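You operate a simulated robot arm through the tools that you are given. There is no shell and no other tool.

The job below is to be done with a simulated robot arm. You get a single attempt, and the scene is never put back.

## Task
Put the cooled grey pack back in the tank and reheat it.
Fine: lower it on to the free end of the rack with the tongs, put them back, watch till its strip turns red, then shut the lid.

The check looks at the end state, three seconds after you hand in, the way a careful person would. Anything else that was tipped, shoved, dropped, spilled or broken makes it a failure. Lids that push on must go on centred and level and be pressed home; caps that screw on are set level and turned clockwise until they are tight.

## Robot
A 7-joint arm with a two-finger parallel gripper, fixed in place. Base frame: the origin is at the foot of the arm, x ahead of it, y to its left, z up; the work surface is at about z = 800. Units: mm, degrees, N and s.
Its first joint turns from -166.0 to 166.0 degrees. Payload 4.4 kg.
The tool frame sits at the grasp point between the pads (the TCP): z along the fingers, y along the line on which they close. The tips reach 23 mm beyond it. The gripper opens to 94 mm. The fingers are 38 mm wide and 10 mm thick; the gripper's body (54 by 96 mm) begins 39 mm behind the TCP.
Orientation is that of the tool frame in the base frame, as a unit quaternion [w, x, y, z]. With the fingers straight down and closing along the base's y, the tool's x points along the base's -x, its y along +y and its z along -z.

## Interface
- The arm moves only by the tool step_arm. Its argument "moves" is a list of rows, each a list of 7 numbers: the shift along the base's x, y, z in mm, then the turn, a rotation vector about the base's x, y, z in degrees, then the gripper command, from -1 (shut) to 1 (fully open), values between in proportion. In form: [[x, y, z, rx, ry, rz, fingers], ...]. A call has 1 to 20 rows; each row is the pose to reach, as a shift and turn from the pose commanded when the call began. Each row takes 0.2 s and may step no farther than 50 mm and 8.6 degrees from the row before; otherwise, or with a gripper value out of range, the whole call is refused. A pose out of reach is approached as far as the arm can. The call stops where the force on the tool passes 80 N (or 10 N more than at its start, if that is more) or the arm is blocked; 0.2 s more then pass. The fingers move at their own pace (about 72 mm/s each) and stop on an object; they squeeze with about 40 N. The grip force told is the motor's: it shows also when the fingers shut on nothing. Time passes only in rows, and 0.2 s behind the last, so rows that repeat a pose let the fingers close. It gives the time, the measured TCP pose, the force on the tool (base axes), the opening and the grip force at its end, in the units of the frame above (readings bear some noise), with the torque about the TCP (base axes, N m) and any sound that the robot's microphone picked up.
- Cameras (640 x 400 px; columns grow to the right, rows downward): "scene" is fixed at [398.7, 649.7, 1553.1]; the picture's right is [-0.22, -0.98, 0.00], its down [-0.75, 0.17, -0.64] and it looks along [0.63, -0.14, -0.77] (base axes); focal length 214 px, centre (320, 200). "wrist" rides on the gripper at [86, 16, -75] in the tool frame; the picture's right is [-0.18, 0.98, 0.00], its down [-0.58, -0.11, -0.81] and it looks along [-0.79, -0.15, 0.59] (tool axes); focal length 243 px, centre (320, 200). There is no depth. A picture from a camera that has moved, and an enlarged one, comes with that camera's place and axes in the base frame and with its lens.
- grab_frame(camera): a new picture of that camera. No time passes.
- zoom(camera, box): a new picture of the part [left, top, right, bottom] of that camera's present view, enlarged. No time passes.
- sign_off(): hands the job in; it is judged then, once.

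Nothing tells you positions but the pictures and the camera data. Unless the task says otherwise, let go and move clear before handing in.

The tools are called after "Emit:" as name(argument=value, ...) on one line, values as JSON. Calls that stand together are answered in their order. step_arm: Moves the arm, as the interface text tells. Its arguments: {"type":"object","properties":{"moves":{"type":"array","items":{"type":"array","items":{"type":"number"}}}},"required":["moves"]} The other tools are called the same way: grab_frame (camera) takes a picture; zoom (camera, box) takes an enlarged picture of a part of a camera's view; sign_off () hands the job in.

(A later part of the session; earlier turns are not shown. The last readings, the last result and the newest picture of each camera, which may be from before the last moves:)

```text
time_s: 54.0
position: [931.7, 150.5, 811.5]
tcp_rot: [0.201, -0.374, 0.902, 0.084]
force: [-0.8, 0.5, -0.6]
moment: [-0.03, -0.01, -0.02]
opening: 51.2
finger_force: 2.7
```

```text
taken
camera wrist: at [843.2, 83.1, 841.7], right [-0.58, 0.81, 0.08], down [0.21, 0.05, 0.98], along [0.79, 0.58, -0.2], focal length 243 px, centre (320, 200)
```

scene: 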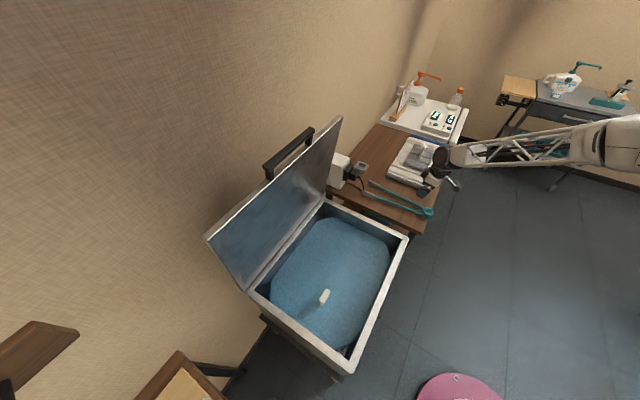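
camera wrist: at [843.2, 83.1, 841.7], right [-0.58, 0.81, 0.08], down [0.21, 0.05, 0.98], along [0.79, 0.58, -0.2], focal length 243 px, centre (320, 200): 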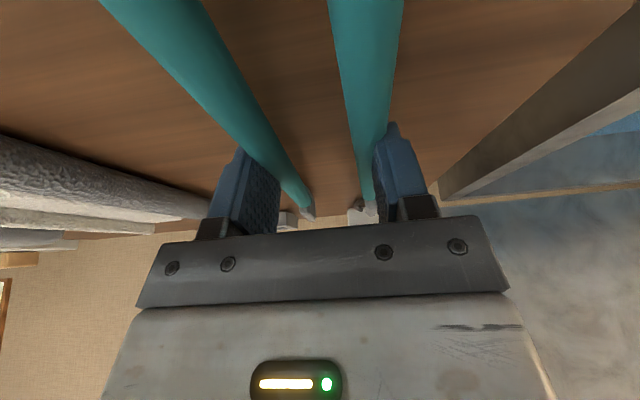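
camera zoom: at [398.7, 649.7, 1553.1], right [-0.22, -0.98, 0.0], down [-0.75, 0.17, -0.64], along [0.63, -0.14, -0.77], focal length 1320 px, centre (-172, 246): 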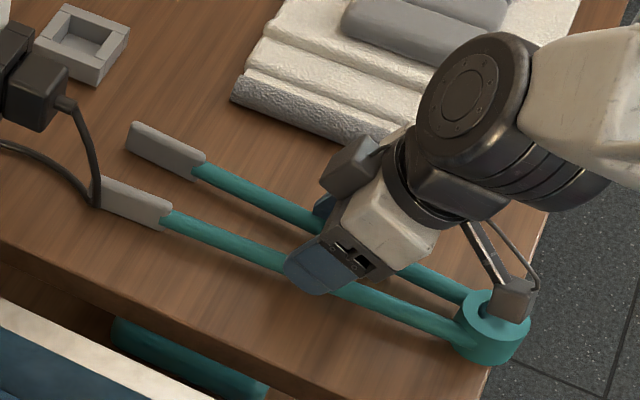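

Emit:
step_arm(moves=[[0, 0, 5, 0, 0, 0, 0.06], [0, 0, 12, 0, 0, 0, 0.06], [0, 0, 20, 0, 0, 0, 0.06], [0, 0, 30, 0, 0, 0, 0.06], [0, 0, 30, 0, 0, 0, 0.06]])

Emit:
zoom(camera="scene", box=[355, 160, 445, 225])

Emit:
grab_frame(camera="wrist")

```text
time_s: 55.2
position: [933.6, 150.8, 840.6]
tcp_rot: [0.201, -0.374, 0.901, 0.083]
force: [-0.5, -0.4, -0.9]
moment: [0.0, 0.02, -0.02]
opening: 51.2
finger_force: 3.9
```

```text
6.15 times, centred on (400, 192) of scene
camera zoom: at [398.7, 649.7, 1553.1], right [-0.22, -0.98, 0.0], down [-0.75, 0.17, -0.64], along [0.63, -0.14, -0.77], focal length 1320 px, centre (-172, 246)
```

zoom: 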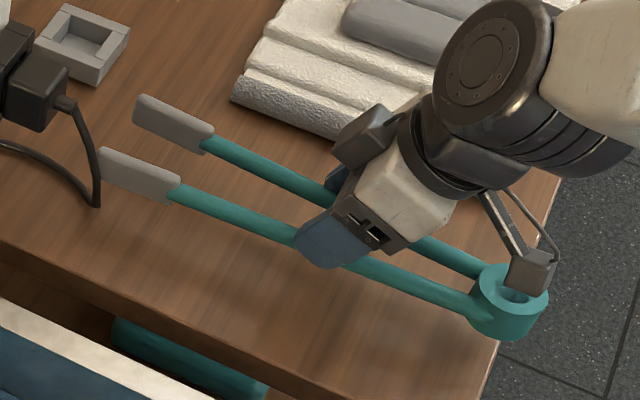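

```text
taken
camera wrist: at [843.2, 83.0, 871.5], right [-0.58, 0.81, 0.08], down [0.21, 0.05, 0.98], along [0.79, 0.58, -0.2], focal length 243 px, centre (320, 200)
```

wrist: 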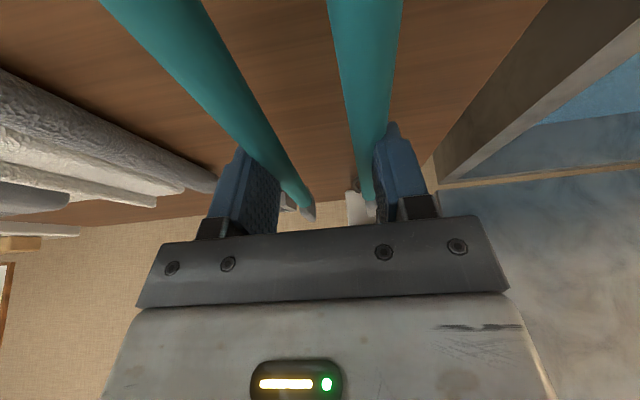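

At this grip the tongs stay level when lifted. I'll look closely at the jaw gap.

Emit:
zoom(camera="wrist", box=[220, 120, 440, 240])

Emit:
zoom(camera="scene", box=[360, 165, 410, 205])

```text
2.91 times, centred on (330, 180) of wrist
camera zoom: at [843.2, 83.0, 871.5], right [-0.58, 0.81, 0.08], down [0.21, 0.05, 0.98], along [0.79, 0.58, -0.2], focal length 706 px, centre (291, 258)
```

zoom: 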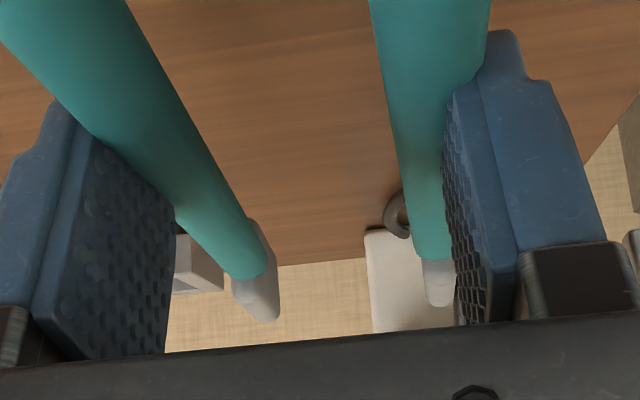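

```text
10.00 times, centred on (385, 185) of scene
camera zoom: at [398.7, 649.7, 1553.1], right [-0.22, -0.98, 0.0], down [-0.75, 0.17, -0.64], along [0.63, -0.14, -0.77], focal length 2145 px, centre (-330, 350)
```

zoom: 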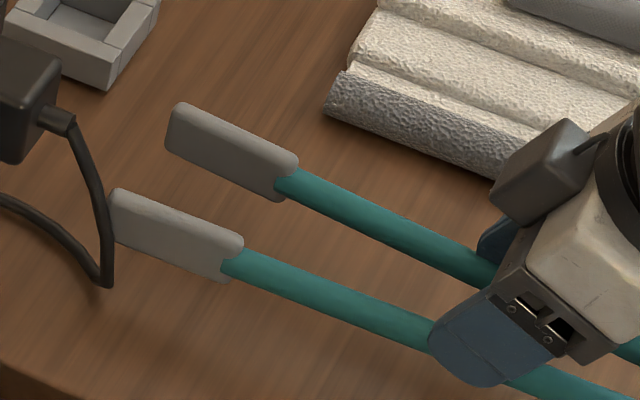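

The jaw gap is about 57 mm, centred on the gripper, and the tongs hold level. I'll raise them to a safe height first.

Emit:
step_arm(moves=[[0, 0, 25, 0, 0, 0, 0.06], [0, 0, 55, 0, 0, 0, 0.06], [0, 0, 85, 0, 0, 0, 0.06], [0, 0, 115, 0, 0, 0, 0.06], [0, 0, 145, 0, 0, 0, 0.06], [0, 0, 145, 0, 0, 0, 0.06]])

Emit:
grab_frame(camera="wrist")

Emit:
grab_frame(camera="scene")

```text
time_s: 56.6
position: [934.5, 151.4, 987.3]
tcp_rot: [0.2, -0.375, 0.901, 0.083]
force: [0.1, 0.2, -1.2]
moment: [0.01, 0.02, 0.0]
opening: 51.2
finger_force: 3.6
```

```text
taken
camera wrist: at [844.8, 84.8, 1017.8], right [-0.58, 0.81, 0.08], down [0.21, 0.05, 0.98], along [0.79, 0.58, -0.2], focal length 243 px, centre (320, 200)
```

wrist: 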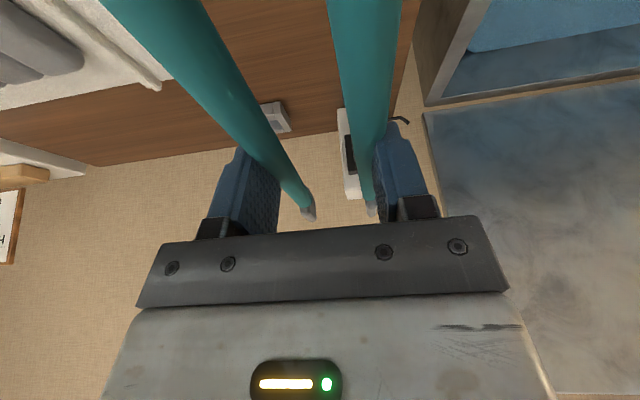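

```text
taken
```

scene: 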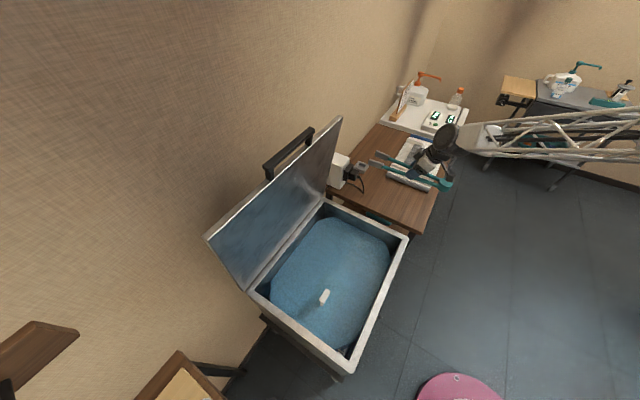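

The tongs are steady in the grip. Now I turn them from +45° to −45° (toward the pack) while moving sideways, well above everything.

Emit:
step_arm(moves=[[9, -7.5, 0, 0, 0, -8.2, 0.06], [18, -15, 0, 0, 0, -16.4, 0.06], [27, -22.5, 0, 0, 0, -24.6, 0.06], [36, -30, 0, 0, 0, -32.8, 0.06], [45, -37.5, 0, 0, 0, -41, 0.06], [54, -45, 0, 0, 0, -49.2, 0.06], [63, -52.5, 0, 0, 0, -57.4, 0.06], [72, -60, 0, 0, 0, -65.6, 0.06], [81, -67.5, 0, 0, 0, -73.8, 0.06], [90, -75, 0, 0, 0, -82, 0.06], [100, -83, 0, 0, 0, -90, 0.06], [100, -83, 0, 0, 0, -90, 0.06]])

Emit:
grab_frame(camera="wrist")

Emit:
zoom(camera="scene", box=[345, 110, 475, 220])

```text
time_s: 59.2
position: [1032.0, 67.0, 986.4]
tcp_rot: [0.2, 0.374, 0.902, -0.083]
force: [-0.3, 0.5, -2.0]
moment: [0.0, 0.0, -0.03]
opening: 51.2
finger_force: 3.7
```

```text
taken
camera wrist: at [965.5, 155.6, 1016.1], right [0.81, 0.58, 0.08], down [0.05, -0.21, 0.98], along [0.58, -0.79, -0.2], focal length 243 px, centre (320, 200)
```

wrist: 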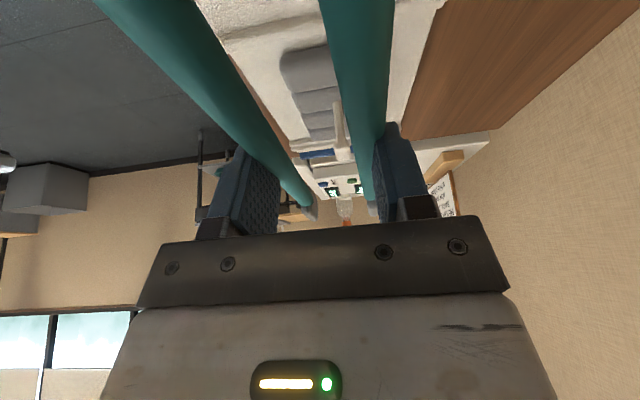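

```text
3.64 times, centred on (410, 165) of scene
camera zoom: at [398.7, 649.7, 1553.1], right [-0.22, -0.98, 0.0], down [-0.75, 0.17, -0.64], along [0.63, -0.14, -0.77], focal length 780 px, centre (-7, 327)
```

zoom: 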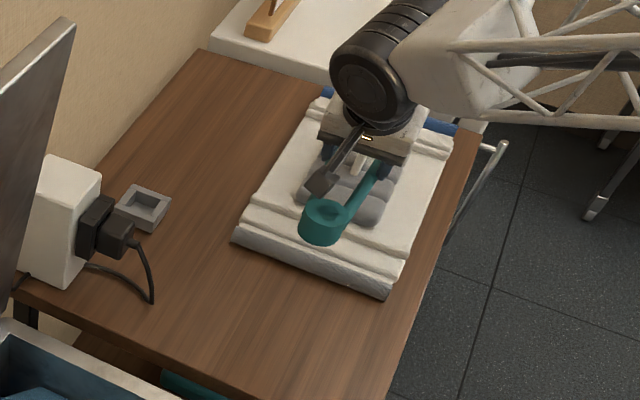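

The tongs now point along −45° toward the pack. I'll pitch the jaws down 15°, line up sideways and come down to tab height, still about 40 mm short of the tab.

Emit:
step_arm(moves=[[1.5, 1.5, 0, 2.65, 2.65, 0, 0.06], [2.7, 2.7, 0, 5.3, 5.3, 0, 0.06], [2.7, 2.7, 0, 8, 8, 0, 0.06], [2.7, 2.7, -10, 10.6, 10.6, 0, 0.06], [2.7, 2.7, -30, 10.6, 10.6, 0, 0.06], [2.7, 2.7, -50, 10.6, 10.6, 0, 0.06], [2.7, 2.7, -50, 10.6, 10.6, 0, 0.06]])

Emit:
grab_frame(camera="wrist")

Emit:
zoom(camera="scene", box=[375, 110, 465, 200])

```text
time_s: 60.8
position: [1033.2, 70.3, 937.6]
tcp_rot: [0.081, 0.381, 0.92, -0.033]
force: [1.0, 0.1, -1.1]
moment: [0.01, 0.08, -0.01]
opening: 51.0
finger_force: 3.7
```

```text
taken
camera wrist: at [975.4, 151.2, 994.6], right [0.82, 0.57, 0.03], down [0.23, -0.38, 0.9], along [0.52, -0.73, -0.44], focal length 243 px, centre (320, 200)
```

wrist: 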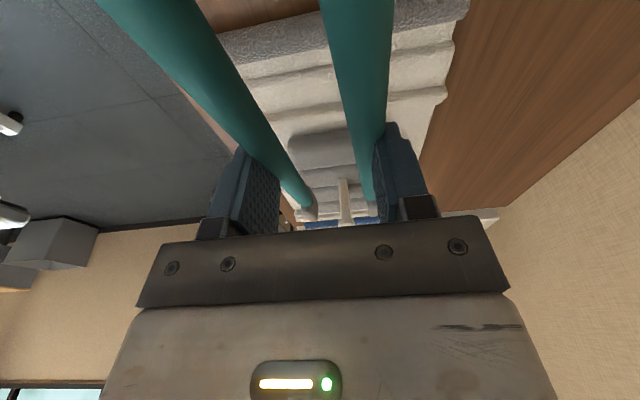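

```text
4.44 times, centred on (420, 155) of scene
camera zoom: at [398.7, 649.7, 1553.1], right [-0.22, -0.98, 0.0], down [-0.75, 0.17, -0.64], along [0.63, -0.14, -0.77], focal length 953 px, centre (-124, 400)
```

zoom: 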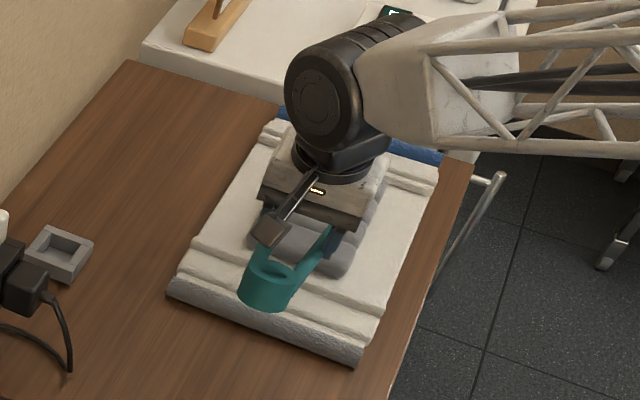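

Emit:
zoom(camera="wrist", box=[270, 130, 410, 235])

```text
3.81 times, centred on (340, 182) of wrist
camera zoom: at [975.4, 151.2, 994.6], right [0.82, 0.57, 0.03], down [0.23, -0.38, 0.9], along [0.52, -0.73, -0.44], focal length 924 px, centre (244, 267)
```

zoom: 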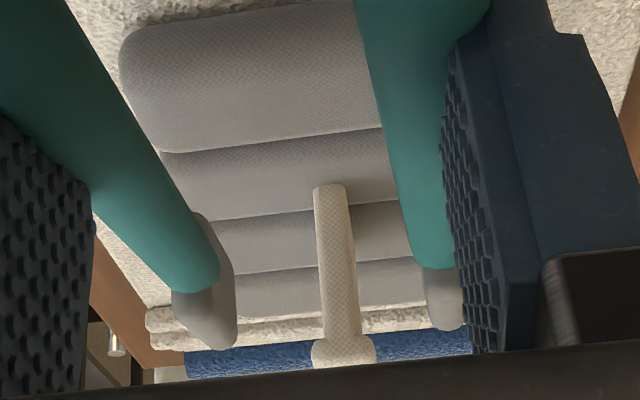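

The stem sits centred between the two pads. I'll lower to tab height (pads under the T-head), still short of the tab, then check.

Emit:
step_arm(moves=[[0, 0, -15, 0, 0, 0, 0.06], [0, 0, -30, 0, 0, 0, 0.06], [0, 0, -39.5, 0, 0, 0, 0.06], [10, -10, -39.5, 0, 0, 0, 0.06], [20, -20, -39.5, 0, 0, 0, 0.06], [20, -20, -39.5, 0, 0, 0, 0.06]])

Emit:
zoom(camera="wrist", box=[250, 120, 430, 240])

Emit:
zoom(camera="scene", box=[385, 115, 455, 185])

```text
time_s: 62.2
position: [1053.9, 50.7, 896.9]
tcp_rot: [0.082, 0.38, 0.921, -0.034]
force: [-0.1, -0.7, -2.2]
moment: [0.0, 0.0, 0.01]
opening: 51.0
finger_force: 3.1
```

```text
3.33 times, centred on (340, 180) of wrist
camera zoom: at [996.3, 130.6, 954.5], right [0.82, 0.57, 0.03], down [0.23, -0.38, 0.9], along [0.52, -0.73, -0.44], focal length 809 px, centre (253, 267)
```

zoom: 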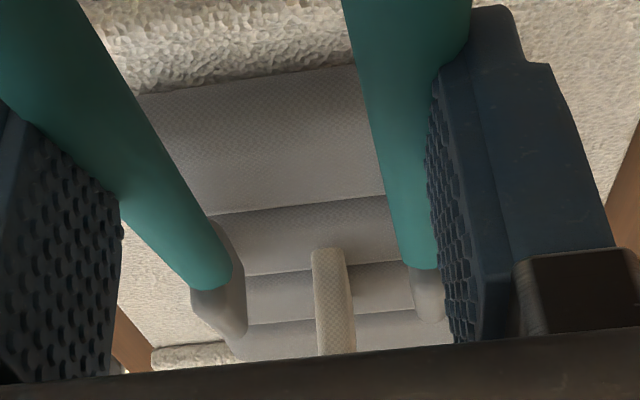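

```text
5.71 times, centred on (420, 150) of scene
camera zoom: at [398.7, 649.7, 1553.1], right [-0.22, -0.98, 0.0], down [-0.75, 0.17, -0.64], along [0.63, -0.14, -0.77], focal length 1226 px, centre (-251, 486)
```

zoom: 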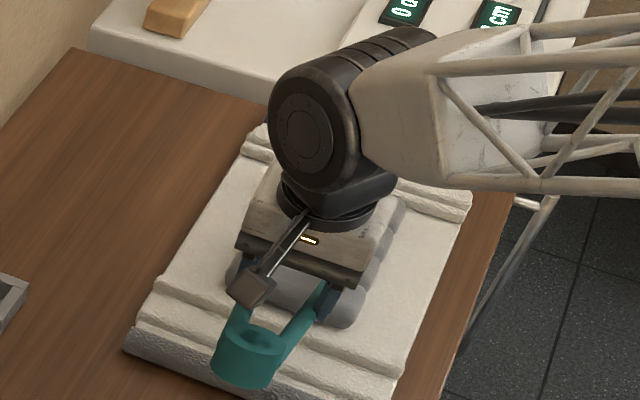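

The stem is centred between the pads, which are just short of it. I'll slide straight forward so that the pads embrace the stem.

Emit:
step_arm(moves=[[10, -10, 0.5, 0, 0, 0, 0.06], [20, -20, 1, 0, 0, 0, 0.06], [30, -30, 1, 0, 0, 0, 0.06], [40.5, -40.5, 1, 0, 0, 0, 0.06], [40.5, -40.5, 1, 0, 0, 0, 0.06]])

Emit:
zoom(camera="wrist", box=[250, 120, 430, 240])

Emit:
zoom(camera="scene", box=[385, 115, 455, 185])

```text
time_s: 63.4
position: [1095.1, 9.3, 896.6]
tcp_rot: [0.081, 0.382, 0.92, -0.034]
force: [0.6, -0.3, -0.8]
moment: [0.04, 0.01, 0.01]
opening: 51.2
finger_force: 3.3
```

```text
3.33 times, centred on (340, 180) of wrist
camera zoom: at [1037.2, 89.7, 954.4], right [0.82, 0.57, 0.03], down [0.23, -0.38, 0.9], along [0.52, -0.73, -0.44], focal length 809 px, centre (253, 267)
```

zoom: 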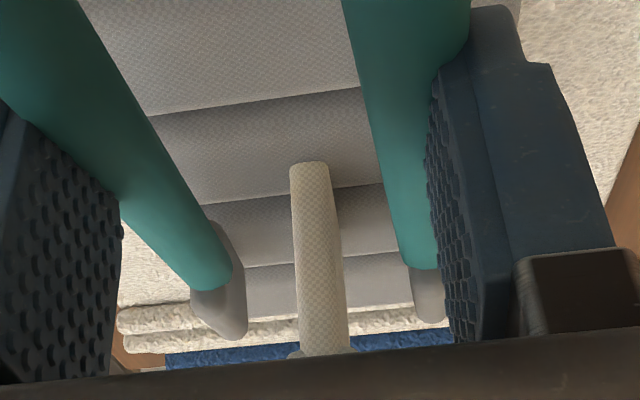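

```text
5.71 times, centred on (420, 150) of scene
camera zoom: at [398.7, 649.7, 1553.1], right [-0.22, -0.98, 0.0], down [-0.75, 0.17, -0.64], along [0.63, -0.14, -0.77], focal length 1226 px, centre (-251, 486)
```

zoom: 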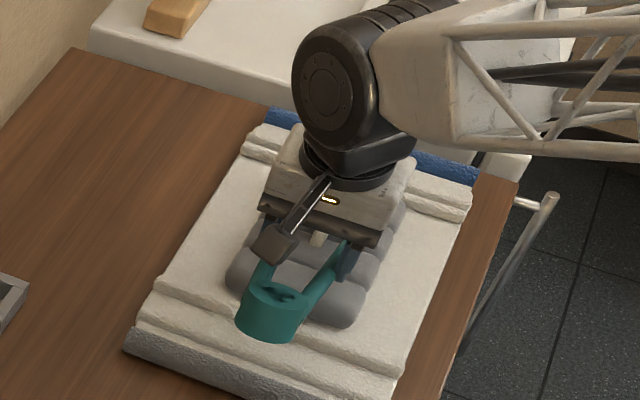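

The pads now reach round the stem. I'll go 7 mm further so they are centred on it, and then close the tongs in steps.

Emit:
step_arm(moves=[[2.5, -2.5, 0, 0, 0, 0, 0.06], [5, -5, 0, 0, 0, 0, 0.06], [5, -5, 0, 0, 0, 0, -0.1], [5, -5, 0, 0, 0, 0, -0.2], [5, -5, 0, 0, 0, 0, -0.2]])

Emit:
zoom(camera="wrist", box=[250, 120, 430, 240])

```text
time_s: 64.6
position: [1099.8, 3.9, 897.0]
tcp_rot: [0.082, 0.38, 0.921, -0.033]
force: [0.2, -0.1, -0.4]
moment: [-0.01, 0.0, 0.01]
opening: 39.6
finger_force: 4.2
```

```text
3.33 times, centred on (340, 180) of wrist
camera zoom: at [1042.0, 84.7, 954.9], right [0.82, 0.57, 0.03], down [0.23, -0.38, 0.9], along [0.52, -0.73, -0.44], focal length 809 px, centre (253, 267)
```

zoom: 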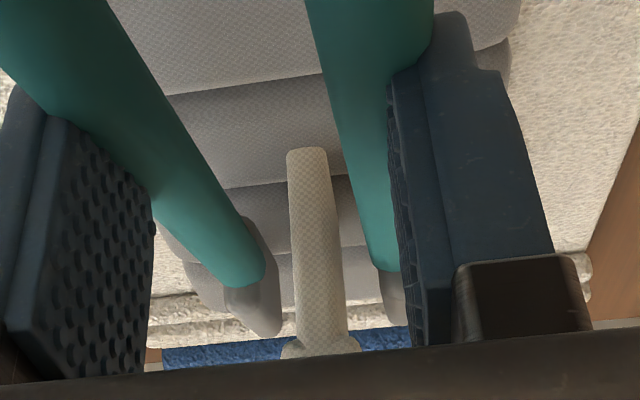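

Closing evenly on the stem; I'll continue.

Emit:
step_arm(moves=[[0, 0, 0, 0, 0, 0, -0.3], [0, 0, 0, 0, 0, 0, -0.4], [0, 0, 0, 0, 0, 0, -0.4]])

Emit:
zoom(camera="wrist", box=[250, 120, 430, 240])

```text
time_s: 65.4
position: [1100.2, 4.1, 897.4]
tcp_rot: [0.081, 0.381, 0.92, -0.034]
force: [-0.2, -0.5, 0.0]
moment: [0.07, -0.02, 0.0]
opening: 32.1
finger_force: 5.8
```

```text
3.33 times, centred on (340, 180) of wrist
camera zoom: at [1042.0, 84.7, 954.9], right [0.82, 0.57, 0.03], down [0.23, -0.38, 0.9], along [0.52, -0.73, -0.44], focal length 809 px, centre (253, 267)
```

zoom: 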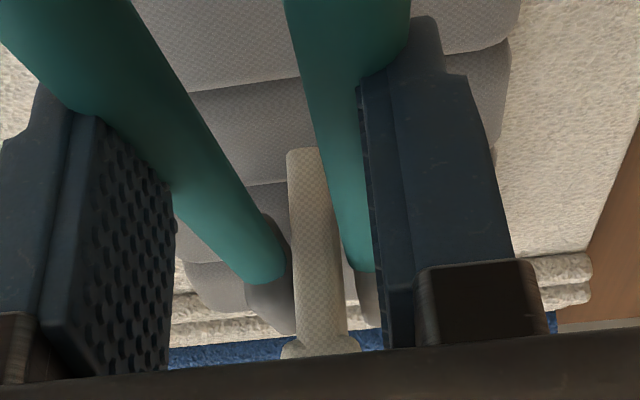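

The pads are touching the stem. I'll squeeze fully.

Emit:
step_arm(moves=[[0, 0, 0, 0, 0, 0, -0.6], [0, 0, 0, 0, 0, 0, -0.8], [0, 0, 0, 0, 0, 0, -1], [0, 0, 0, 0, 0, 0, -1], [0, 0, 0, 0, 0, 0, -1]])

Emit:
zoom(camera="wrist", box=[250, 120, 430, 240])

Emit:
zoom(camera="scene", box=[385, 115, 455, 185])

```text
time_s: 66.6
position: [1099.6, 4.4, 896.6]
tcp_rot: [0.081, 0.381, 0.92, -0.033]
force: [1.0, -0.6, 0.3]
moment: [-0.06, 0.0, -0.03]
opening: 28.2
finger_force: 39.8
```

```text
3.33 times, centred on (340, 180) of wrist
camera zoom: at [1042.0, 84.7, 954.9], right [0.82, 0.57, 0.03], down [0.23, -0.38, 0.9], along [0.52, -0.73, -0.44], focal length 809 px, centre (253, 267)
```

zoom: 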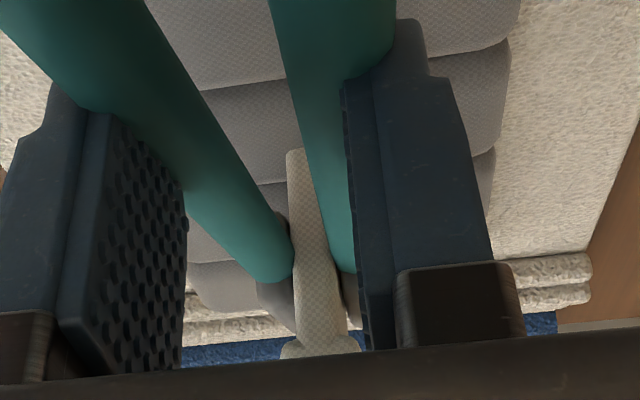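

```text
5.71 times, centred on (420, 150) of scene
camera zoom: at [398.7, 649.7, 1553.1], right [-0.22, -0.98, 0.0], down [-0.75, 0.17, -0.64], along [0.63, -0.14, -0.77], focal length 1226 px, centre (-251, 486)
```

zoom: 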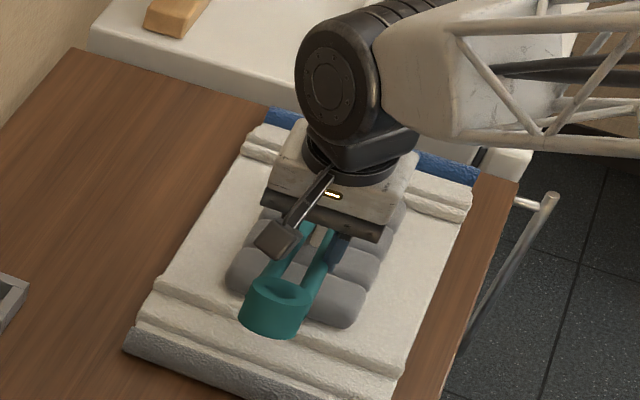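

The tongs hold the tab with the full 40 N on their arms. I'll lift a little and check the weight and the hold.

Emit:
step_arm(moves=[[0, 0, 3, 0, 0, 0, -1], [0, 0, 7, 0, 0, 0, -1], [0, 0, 12, 0, 0, 0, -1], [0, 0, 18, 0, 0, 0, -1], [0, 0, 25, 0, 0, 0, -1], [0, 0, 25, 0, 0, 0, -1]])

Emit:
grab_frame(camera="wrist")

Emit:
zoom(camera="scene", box=[375, 105, 465, 195])

```text
time_s: 68.0
position: [1100.5, 4.3, 923.2]
tcp_rot: [0.081, 0.381, 0.92, -0.033]
force: [0.2, 0.9, -4.9]
moment: [0.4, 0.37, 0.01]
opening: 28.2
finger_force: 39.8
```

```text
taken
camera wrist: at [1043.0, 85.4, 980.1], right [0.82, 0.57, 0.03], down [0.23, -0.38, 0.9], along [0.52, -0.73, -0.44], focal length 243 px, centre (320, 200)
```

wrist: 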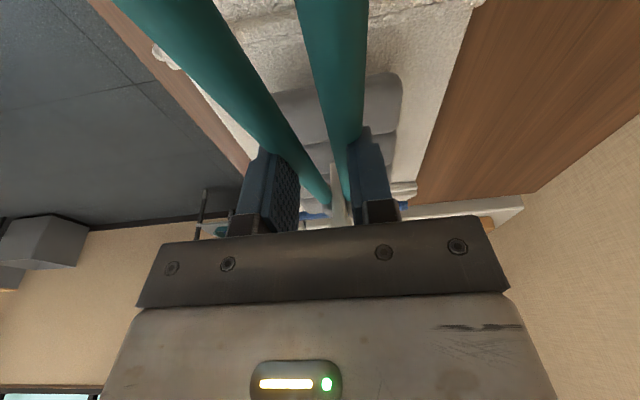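

```text
4.44 times, centred on (420, 150) of scene
camera zoom: at [398.7, 649.7, 1553.1], right [-0.22, -0.98, 0.0], down [-0.75, 0.17, -0.64], along [0.63, -0.14, -0.77], focal length 953 px, centre (-124, 422)
```

zoom: 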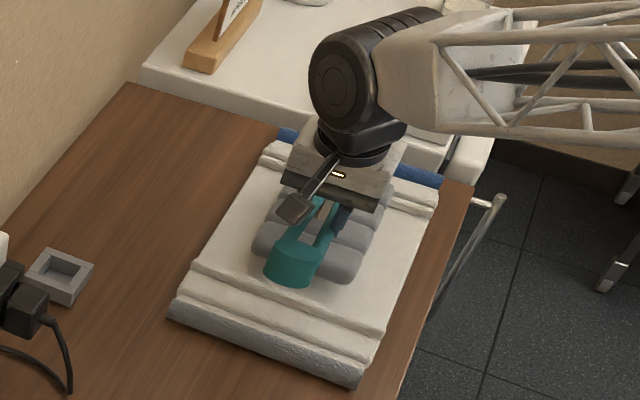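

The pack's weight (about 4 N at the jaws) is carried. Zooming to see that it hangs level and that the tongs haven't slipped.

Emit:
zoom(camera="wrist", box=[250, 120, 430, 240])

Emit:
zoom(camera="wrist", box=[200, 0, 480, 220])

```text
3.33 times, centred on (340, 180) of wrist
camera zoom: at [1043.0, 85.4, 980.1], right [0.82, 0.57, 0.03], down [0.23, -0.38, 0.9], along [0.52, -0.73, -0.44], focal length 809 px, centre (253, 267)
```

zoom: 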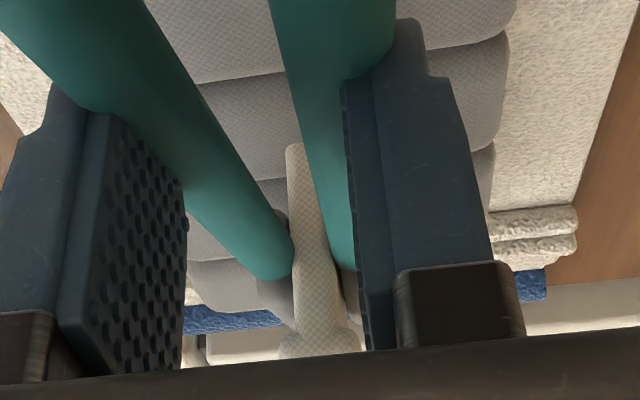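

```text
1.82 times, centred on (340, 110) of wrist
camera zoom: at [1043.0, 85.4, 980.1], right [0.82, 0.57, 0.03], down [0.23, -0.38, 0.9], along [0.52, -0.73, -0.44], focal length 441 px, centre (284, 364)
```

zoom: 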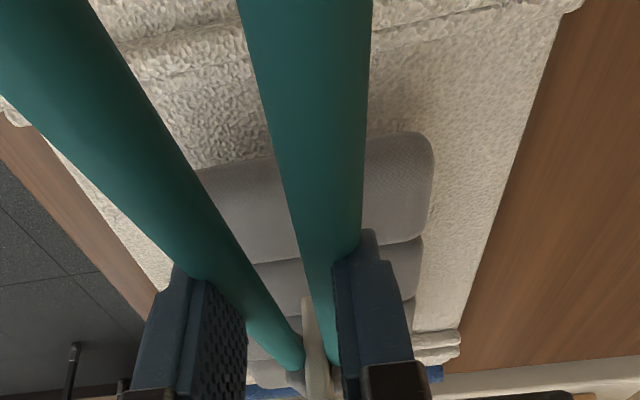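

The pack hangs level and firm. I'll lift it well clear of the table.

Emit:
step_arm(moves=[[0, 0, 15, 0, 0, 0, -1], [0, 0, 35, 0, 0, 0, -1], [0, 0, 55, 0, 0, 0, -1], [0, 0, 72, 0, 0, 0, -1], [0, 0, 72, 0, 0, 0, -1]])

Emit:
grab_frame(camera="wrist")

Emit:
grab_frame(camera="scene")

```text
time_s: 69.2
position: [1101.1, 4.6, 995.7]
tcp_rot: [0.081, 0.381, 0.921, -0.033]
force: [-0.1, 0.4, -5.9]
moment: [0.4, 0.39, -0.01]
opening: 28.5
finger_force: 40.0
```

```text
taken
camera wrist: at [1042.7, 85.1, 1051.9], right [0.82, 0.57, 0.03], down [0.23, -0.38, 0.9], along [0.52, -0.73, -0.44], focal length 243 px, centre (320, 200)
```

wrist: 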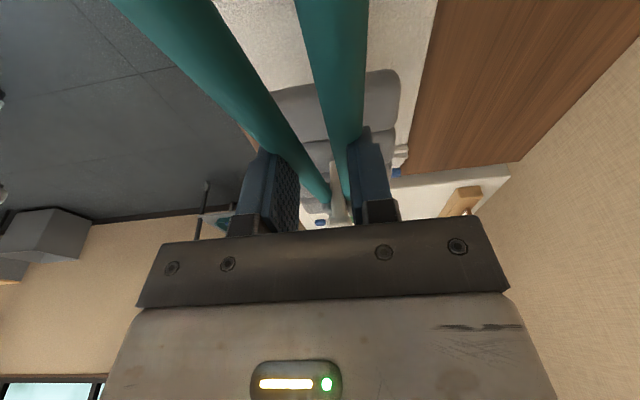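

```text
taken
```

scene: 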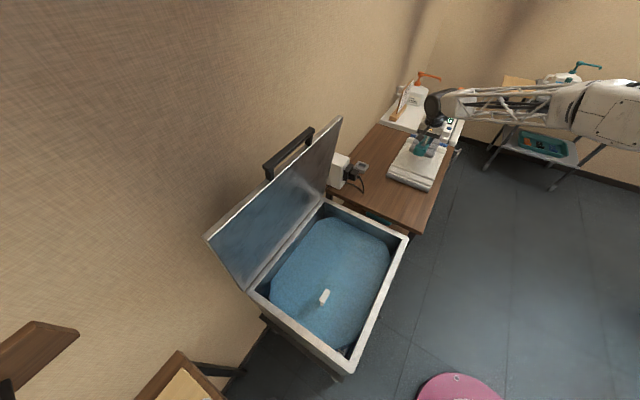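

Now I carry it along the wall direction toward the tank, in two stages, keeping the tongs' direction unchanged.

Emit:
step_arm(moves=[[-15, 18, 0, 0, 0, 0, -1], [-38, 46, 0, 0, 0, 0, -1], [-61, 74, 0, 0, 0, 0, -1], [-84, 102, 0, 0, 0, 0, -1], [-107, 130, 0, 0, 0, 0, -1], [-130, 158, 0, 0, 0, 0, -1], [-153, 186, 0, 0, 0, 0, -1], [-176, 216, 0, 0, 0, 0, -1], [-195, 240, 0, 0, 0, 0, -1], [-206, 255, 0, 0, 0, 0, -1]])

Emit:
grab_frame(camera="wrist")

Emit:
grab_frame(camera="scene")

```text
time_s: 71.4
position: [893.5, 259.3, 994.7]
tcp_rot: [0.081, 0.381, 0.921, -0.034]
force: [0.2, 0.1, -5.6]
moment: [0.41, 0.43, 0.06]
opening: 28.2
finger_force: 39.7
```

```text
taken
camera wrist: at [834.9, 340.1, 1053.1], right [0.82, 0.57, 0.03], down [0.23, -0.38, 0.9], along [0.52, -0.73, -0.44], focal length 243 px, centre (320, 200)
```

wrist: 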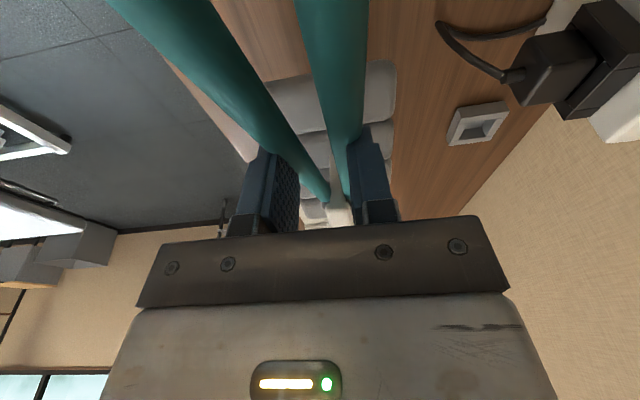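

```text
taken
```

scene: 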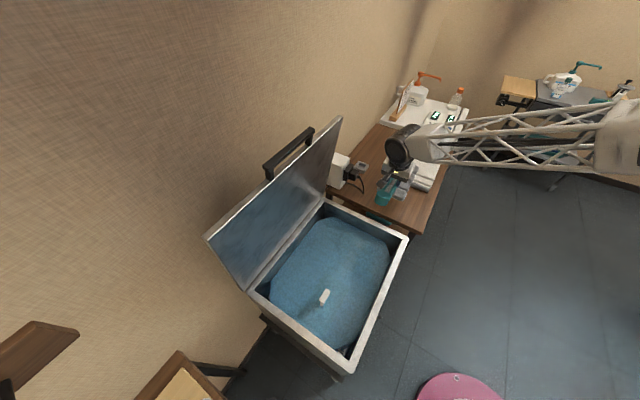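

Steady so far; second stage, over the tank.

Emit:
step_arm(moves=[[-15, 18, 0, 0, 0, 0, -1], [-38, 46, 0, 0, 0, 0, -1], [-61, 74, 0, 0, 0, 0, -1], [-84, 102, 0, 0, 0, 0, -1], [-107, 130, 0, 0, 0, 0, -1], [-130, 158, 0, 0, 0, 0, -1], [-153, 186, 0, 0, 0, 0, -1], [-176, 216, 0, 0, 0, 0, -1], [-195, 240, 0, 0, 0, 0, -1], [-206, 256, 0, 0, 0, 0, -1], [-206, 256, 0, 0, 0, 0, -1]])

Emit:
grab_frame(camera="wrist")

Emit:
grab_frame(camera="scene")

```text
time_s: 73.8
position: [687.6, 515.9, 993.3]
tcp_rot: [0.081, 0.381, 0.92, -0.034]
force: [0.2, -0.3, -5.2]
moment: [0.38, 0.38, -0.01]
opening: 28.1
finger_force: 40.2
```

```text
taken
camera wrist: at [629.3, 595.9, 1051.8], right [0.82, 0.57, 0.03], down [0.23, -0.38, 0.9], along [0.52, -0.73, -0.44], focal length 243 px, centre (320, 200)
```

wrist: 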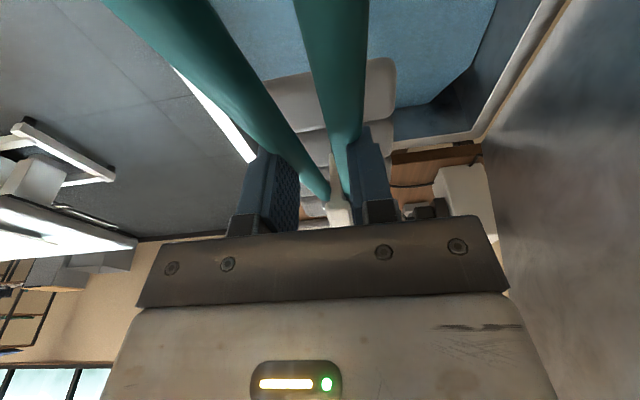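

```text
taken
```

scene: 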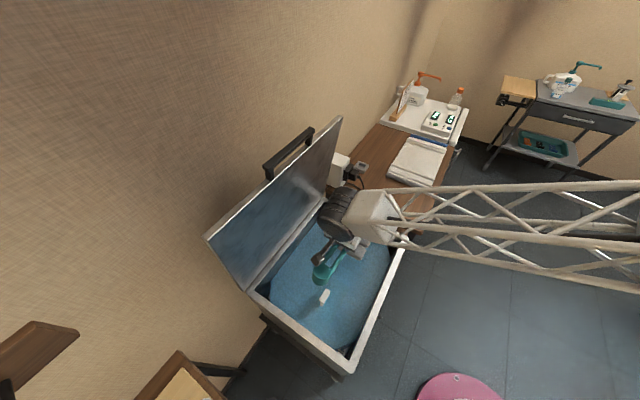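

The pack is over the tank. I'll zoom in to see how it lies over the free end.

Emit:
zoom(camera="scene", box=[250, 170, 430, 340])

Emit:
zoom(camera="wrist", box=[200, 0, 500, 220])

```text
2.35 times, centred on (340, 255) of scene
camera zoom: at [398.7, 649.7, 1553.1], right [-0.22, -0.98, 0.0], down [-0.75, 0.17, -0.64], along [0.63, -0.14, -0.77], focal length 505 px, centre (273, 71)
```

zoom: 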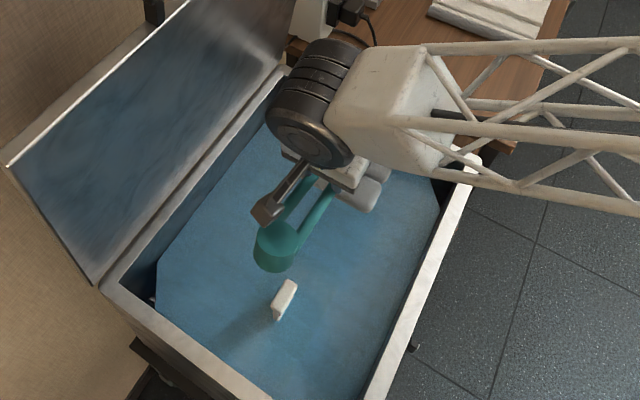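

```text
1.82 times, centred on (350, 110) of wrist
camera zoom: at [629.3, 595.9, 1051.8], right [0.82, 0.57, 0.03], down [0.23, -0.38, 0.9], along [0.52, -0.73, -0.44], focal length 441 px, centre (266, 364)
```

zoom: 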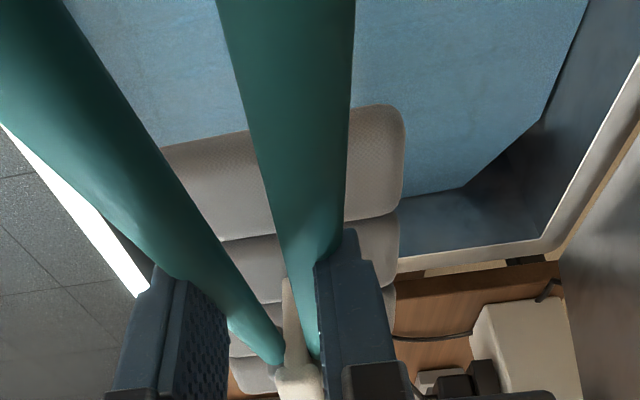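

The pack is over the free end. I'll shift 12 mm toward the tank's middle for wall clearance and lower to just above the rim region, then check clearances to the other tab.

Emit:
step_arm(moves=[[-4, 4, -20, 0, 0, 0, -1], [-8.5, 8.5, -45, 0, 0, 0, -1], [-8.5, 8.5, -70, 0, 0, 0, -1], [-8.5, 8.5, -95, 0, 0, 0, -1], [-8.5, 8.5, -115, 0, 0, 0, -1], [-8.5, 8.5, -115, 0, 0, 0, -1]])

Emit:
zoom(camera="scene", box=[270, 190, 430, 330])

Emit:
grab_frame(camera="wrist")

```text
time_s: 75.2
position: [680.0, 523.4, 878.1]
tcp_rot: [0.081, 0.381, 0.921, -0.033]
force: [0.2, 0.2, -5.4]
moment: [0.37, 0.39, -0.03]
opening: 28.2
finger_force: 39.3
```

```text
2.86 times, centred on (350, 260) of scene
camera zoom: at [398.7, 649.7, 1553.1], right [-0.22, -0.98, 0.0], down [-0.75, 0.17, -0.64], along [0.63, -0.14, -0.77], focal length 613 px, centre (234, 29)
```

zoom: 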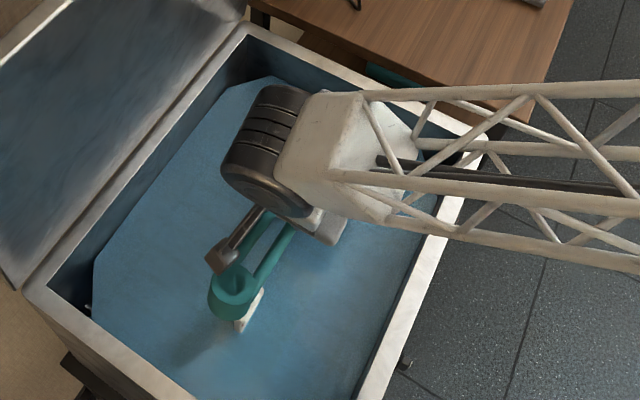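

```text
taken
camera wrist: at [622.1, 603.9, 936.3], right [0.82, 0.57, 0.03], down [0.23, -0.38, 0.9], along [0.52, -0.73, -0.44], focal length 243 px, centre (320, 200)
```

wrist: 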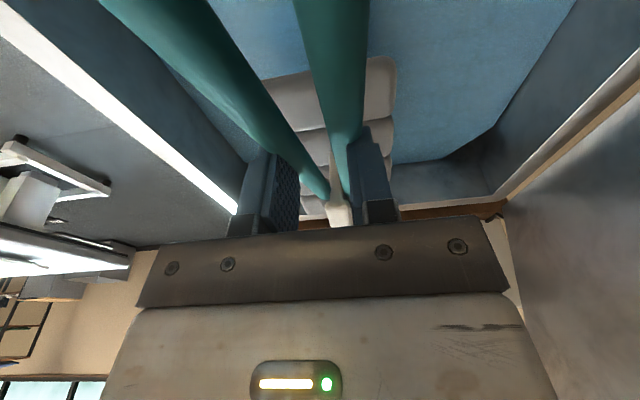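

Emit:
zoom(camera="wrist", box=[290, 130, 530, 240])

Emit:
zoom(camera="scene", box=[310, 220, 370, 280])

```text
2.67 times, centred on (410, 185) of wrist
camera zoom: at [622.1, 603.9, 936.3], right [0.82, 0.57, 0.03], down [0.23, -0.38, 0.9], along [0.52, -0.73, -0.44], focal length 647 px, centre (80, 240)
```

zoom: 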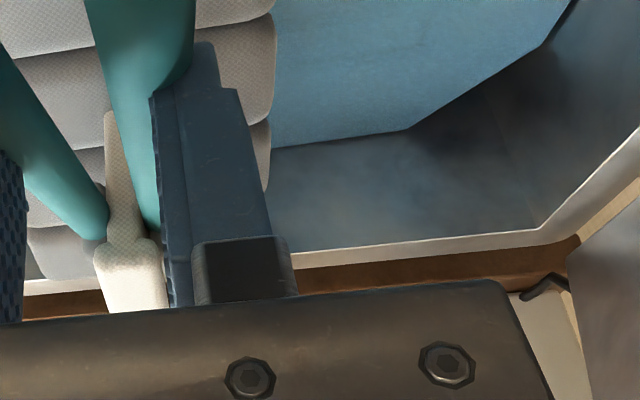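

```text
6.67 times, centred on (340, 250) of scene
camera zoom: at [398.7, 649.7, 1553.1], right [-0.22, -0.98, 0.0], down [-0.75, 0.17, -0.64], along [0.63, -0.14, -0.77], focal length 1430 px, centre (187, -133)
```

zoom: 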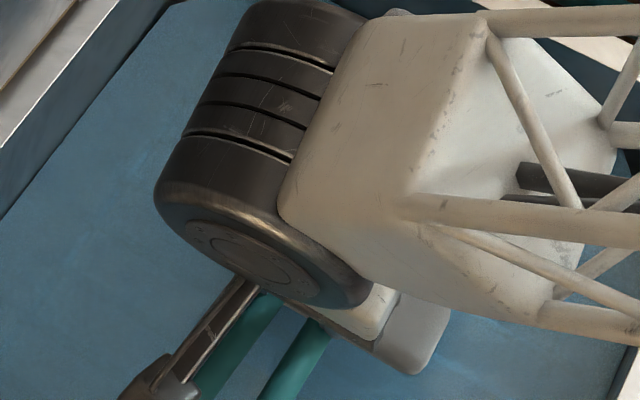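

The pack clears the end wall by about 16 mm (rim at z ≈ 782). I'll lower further in steps, watching the tongs' pivot over the other tab.

Emit:
step_arm(moves=[[-1.5, 1.5, -15, 0, 0, 0, -1], [-3, 3, -30, 0, 0, 0, -1], [-3, 3, -45, 0, 0, 0, -1], [-3, 3, -58, 0, 0, 0, -1], [-3, 3, -58, 0, 0, 0, -1]])

Emit:
zoom(camera="scene", box=[290, 230, 360, 310])

Emit:
zoom(camera="wrist", box=[200, 0, 500, 240])

```text
time_s: 76.4
position: [677.7, 527.4, 820.5]
tcp_rot: [0.081, 0.382, 0.92, -0.034]
force: [0.1, 0.6, -5.1]
moment: [0.37, 0.38, -0.01]
opening: 28.0
finger_force: 39.9
```

```text
5.00 times, centred on (325, 270) of scene
camera zoom: at [398.7, 649.7, 1553.1], right [-0.22, -0.98, 0.0], down [-0.75, 0.17, -0.64], along [0.63, -0.14, -0.77], focal length 1072 px, centre (295, -150)
```

zoom: 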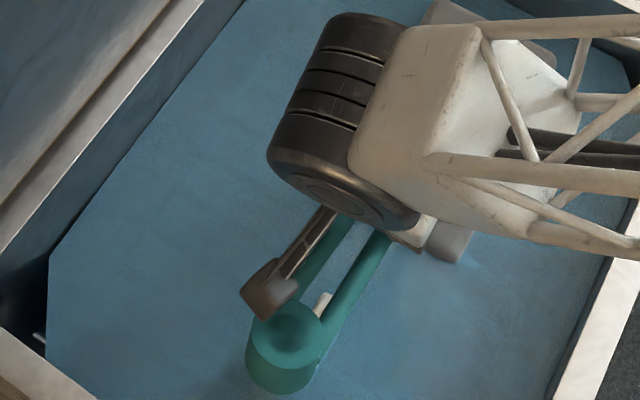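

```text
1.67 times, centred on (350, 120) of wrist
camera zoom: at [618.8, 608.3, 879.0], right [0.82, 0.57, 0.03], down [0.23, -0.38, 0.9], along [0.52, -0.73, -0.44], focal length 404 px, centre (270, 333)
```

zoom: 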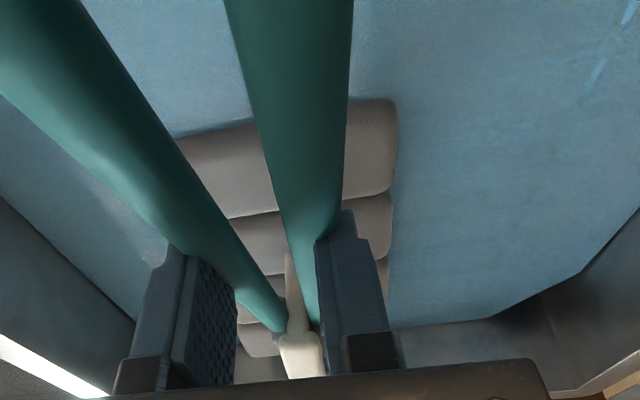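

The other tab shows between the tongs' arms with height to spare. I'll continue lowering gently, in small steps with force checks.

Emit:
step_arm(moves=[[0, 0, -8, 0, 0, 0, -1], [0, 0, -16, 0, 0, 0, -1], [0, 0, -24, 0, 0, 0, -1], [0, 0, -32, 0, 0, 0, -1], [0, 0, -32, 0, 0, 0, -1]])

Emit:
zoom(camera="scene", box=[290, 250, 360, 320])

Emit:
zoom(camera="wrist", box=[200, 0, 500, 240])

```text
time_s: 77.6
position: [676.2, 527.0, 790.6]
tcp_rot: [0.081, 0.381, 0.92, -0.034]
force: [-0.3, -0.4, -4.1]
moment: [0.26, 0.34, 0.02]
opening: 28.1
finger_force: 40.1
```

```text
5.71 times, centred on (325, 285) of scene
camera zoom: at [398.7, 649.7, 1553.1], right [-0.22, -0.98, 0.0], down [-0.75, 0.17, -0.64], along [0.63, -0.14, -0.77], focal length 1226 px, centre (291, -286)
```

zoom: 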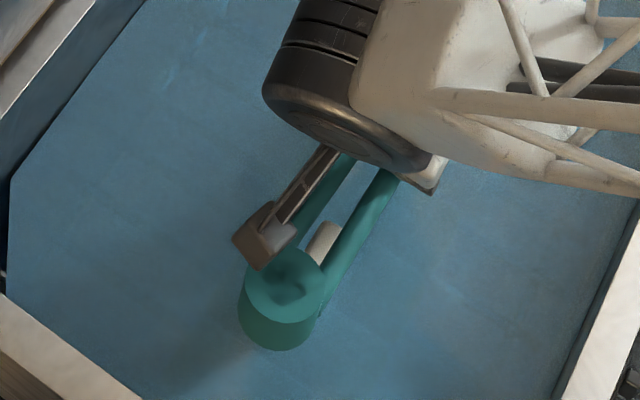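

```text
1.67 times, centred on (350, 120) of wrist
camera zoom: at [618.2, 607.7, 847.9], right [0.82, 0.57, 0.03], down [0.23, -0.38, 0.9], along [0.52, -0.73, -0.44], focal length 404 px, centre (270, 333)
```

zoom: 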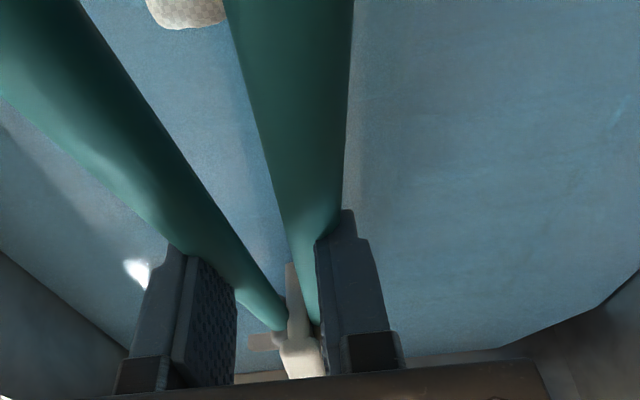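

The pack is under water now, about 20 mm above its seat. Small steps from here.

Emit:
step_arm(moves=[[0, 0, -3, 0, 0, 0, -1], [0, 0, -6, 0, 0, 0, -1], [0, 0, -9, 0, 0, 0, -1], [0, 0, -12, 0, 0, 0, -1], [0, 0, -12, 0, 0, 0, -1]])

Emit:
zoom(camera="scene", box=[300, 265, 350, 315])

Emit:
zoom(camera="wrist", box=[200, 0, 500, 240])

```text
time_s: 78.8
position: [676.8, 527.3, 778.9]
tcp_rot: [0.082, 0.38, 0.921, -0.033]
force: [-3.7, 4.1, 7.4]
moment: [-0.57, -0.5, 0.19]
opening: 28.1
finger_force: 39.8
```

```text
8.00 times, centred on (325, 290) of scene
camera zoom: at [398.7, 649.7, 1553.1], right [-0.22, -0.98, 0.0], down [-0.75, 0.17, -0.64], along [0.63, -0.14, -0.77], focal length 1716 px, centre (280, -520)
```

zoom: 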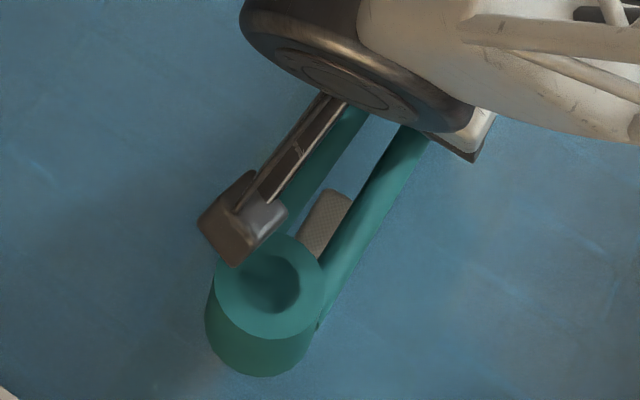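

```text
1.67 times, centred on (350, 120) of wrist
camera zoom: at [618.6, 607.7, 836.4], right [0.82, 0.57, 0.03], down [0.23, -0.38, 0.9], along [0.52, -0.73, -0.44], focal length 404 px, centre (270, 333)
```

zoom: 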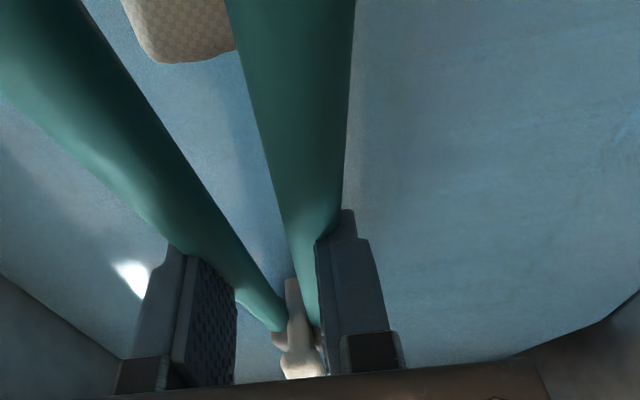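

The force turned upward by about 11 N with the moment matching the pack itself, so it has come to rest on the rack. I'll relieve the press by 2 mm and look at the readings.

Emit:
step_arm(moves=[[0, 0, 1, 0, 0, 0, -1], [0, 0, 2, 0, 0, 0, -1], [0, 0, 2, 0, 0, 0, -1]])

Emit:
zoom(camera="wrist", box=[260, 120, 420, 240])

Emit:
zoom(camera="wrist", box=[200, 0, 360, 120])

```text
time_s: 79.6
position: [676.4, 526.4, 779.4]
tcp_rot: [0.082, 0.381, 0.92, -0.033]
force: [-0.3, -0.2, -4.8]
moment: [0.36, 0.37, -0.01]
opening: 28.3
finger_force: 39.8
```

```text
3.33 times, centred on (340, 180) of wrist
camera zoom: at [618.3, 607.2, 837.0], right [0.82, 0.57, 0.03], down [0.23, -0.38, 0.9], along [0.52, -0.73, -0.44], focal length 809 px, centre (253, 267)
```

zoom: 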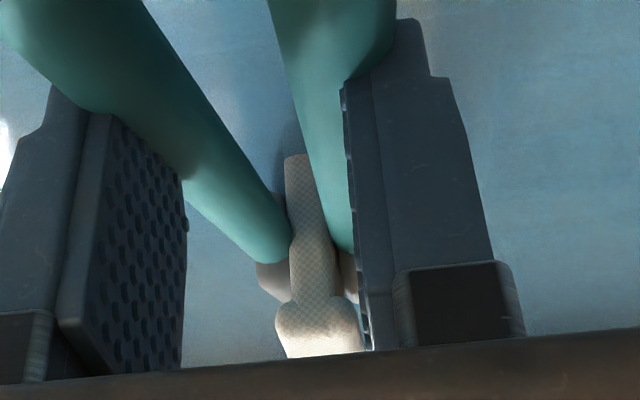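

```text
3.33 times, centred on (280, 60) of wrist
camera zoom: at [618.3, 607.2, 837.0], right [0.82, 0.57, 0.03], down [0.23, -0.38, 0.9], along [0.52, -0.73, -0.44], focal length 809 px, centre (453, 667)
```

zoom: 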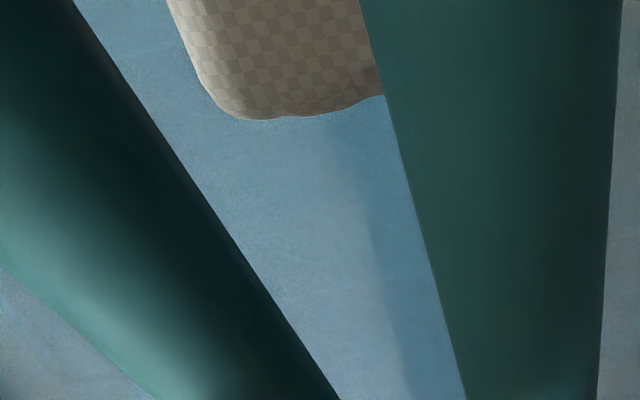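

The head now rests on the jaws' top edge, and contact comes at TCP z ≈ 779, which puts this tab's head level with the other one: the pack is just at the rack. I'll set it down the last millimetre and open the tongs gently.

Emit:
step_arm(moves=[[0, 0, -1, 0, 0, 0, -1], [0, 0, -1.5, 0, 0, 0, -1], [0, 0, -1.5, 0, 0, 0, -1]])

```text
time_s: 80.4
position: [675.7, 526.2, 779.2]
tcp_rot: [0.081, 0.382, 0.92, -0.034]
force: [1.6, -2.7, 1.5]
moment: [-0.36, -0.24, 0.08]
opening: 28.3
finger_force: 39.7
```

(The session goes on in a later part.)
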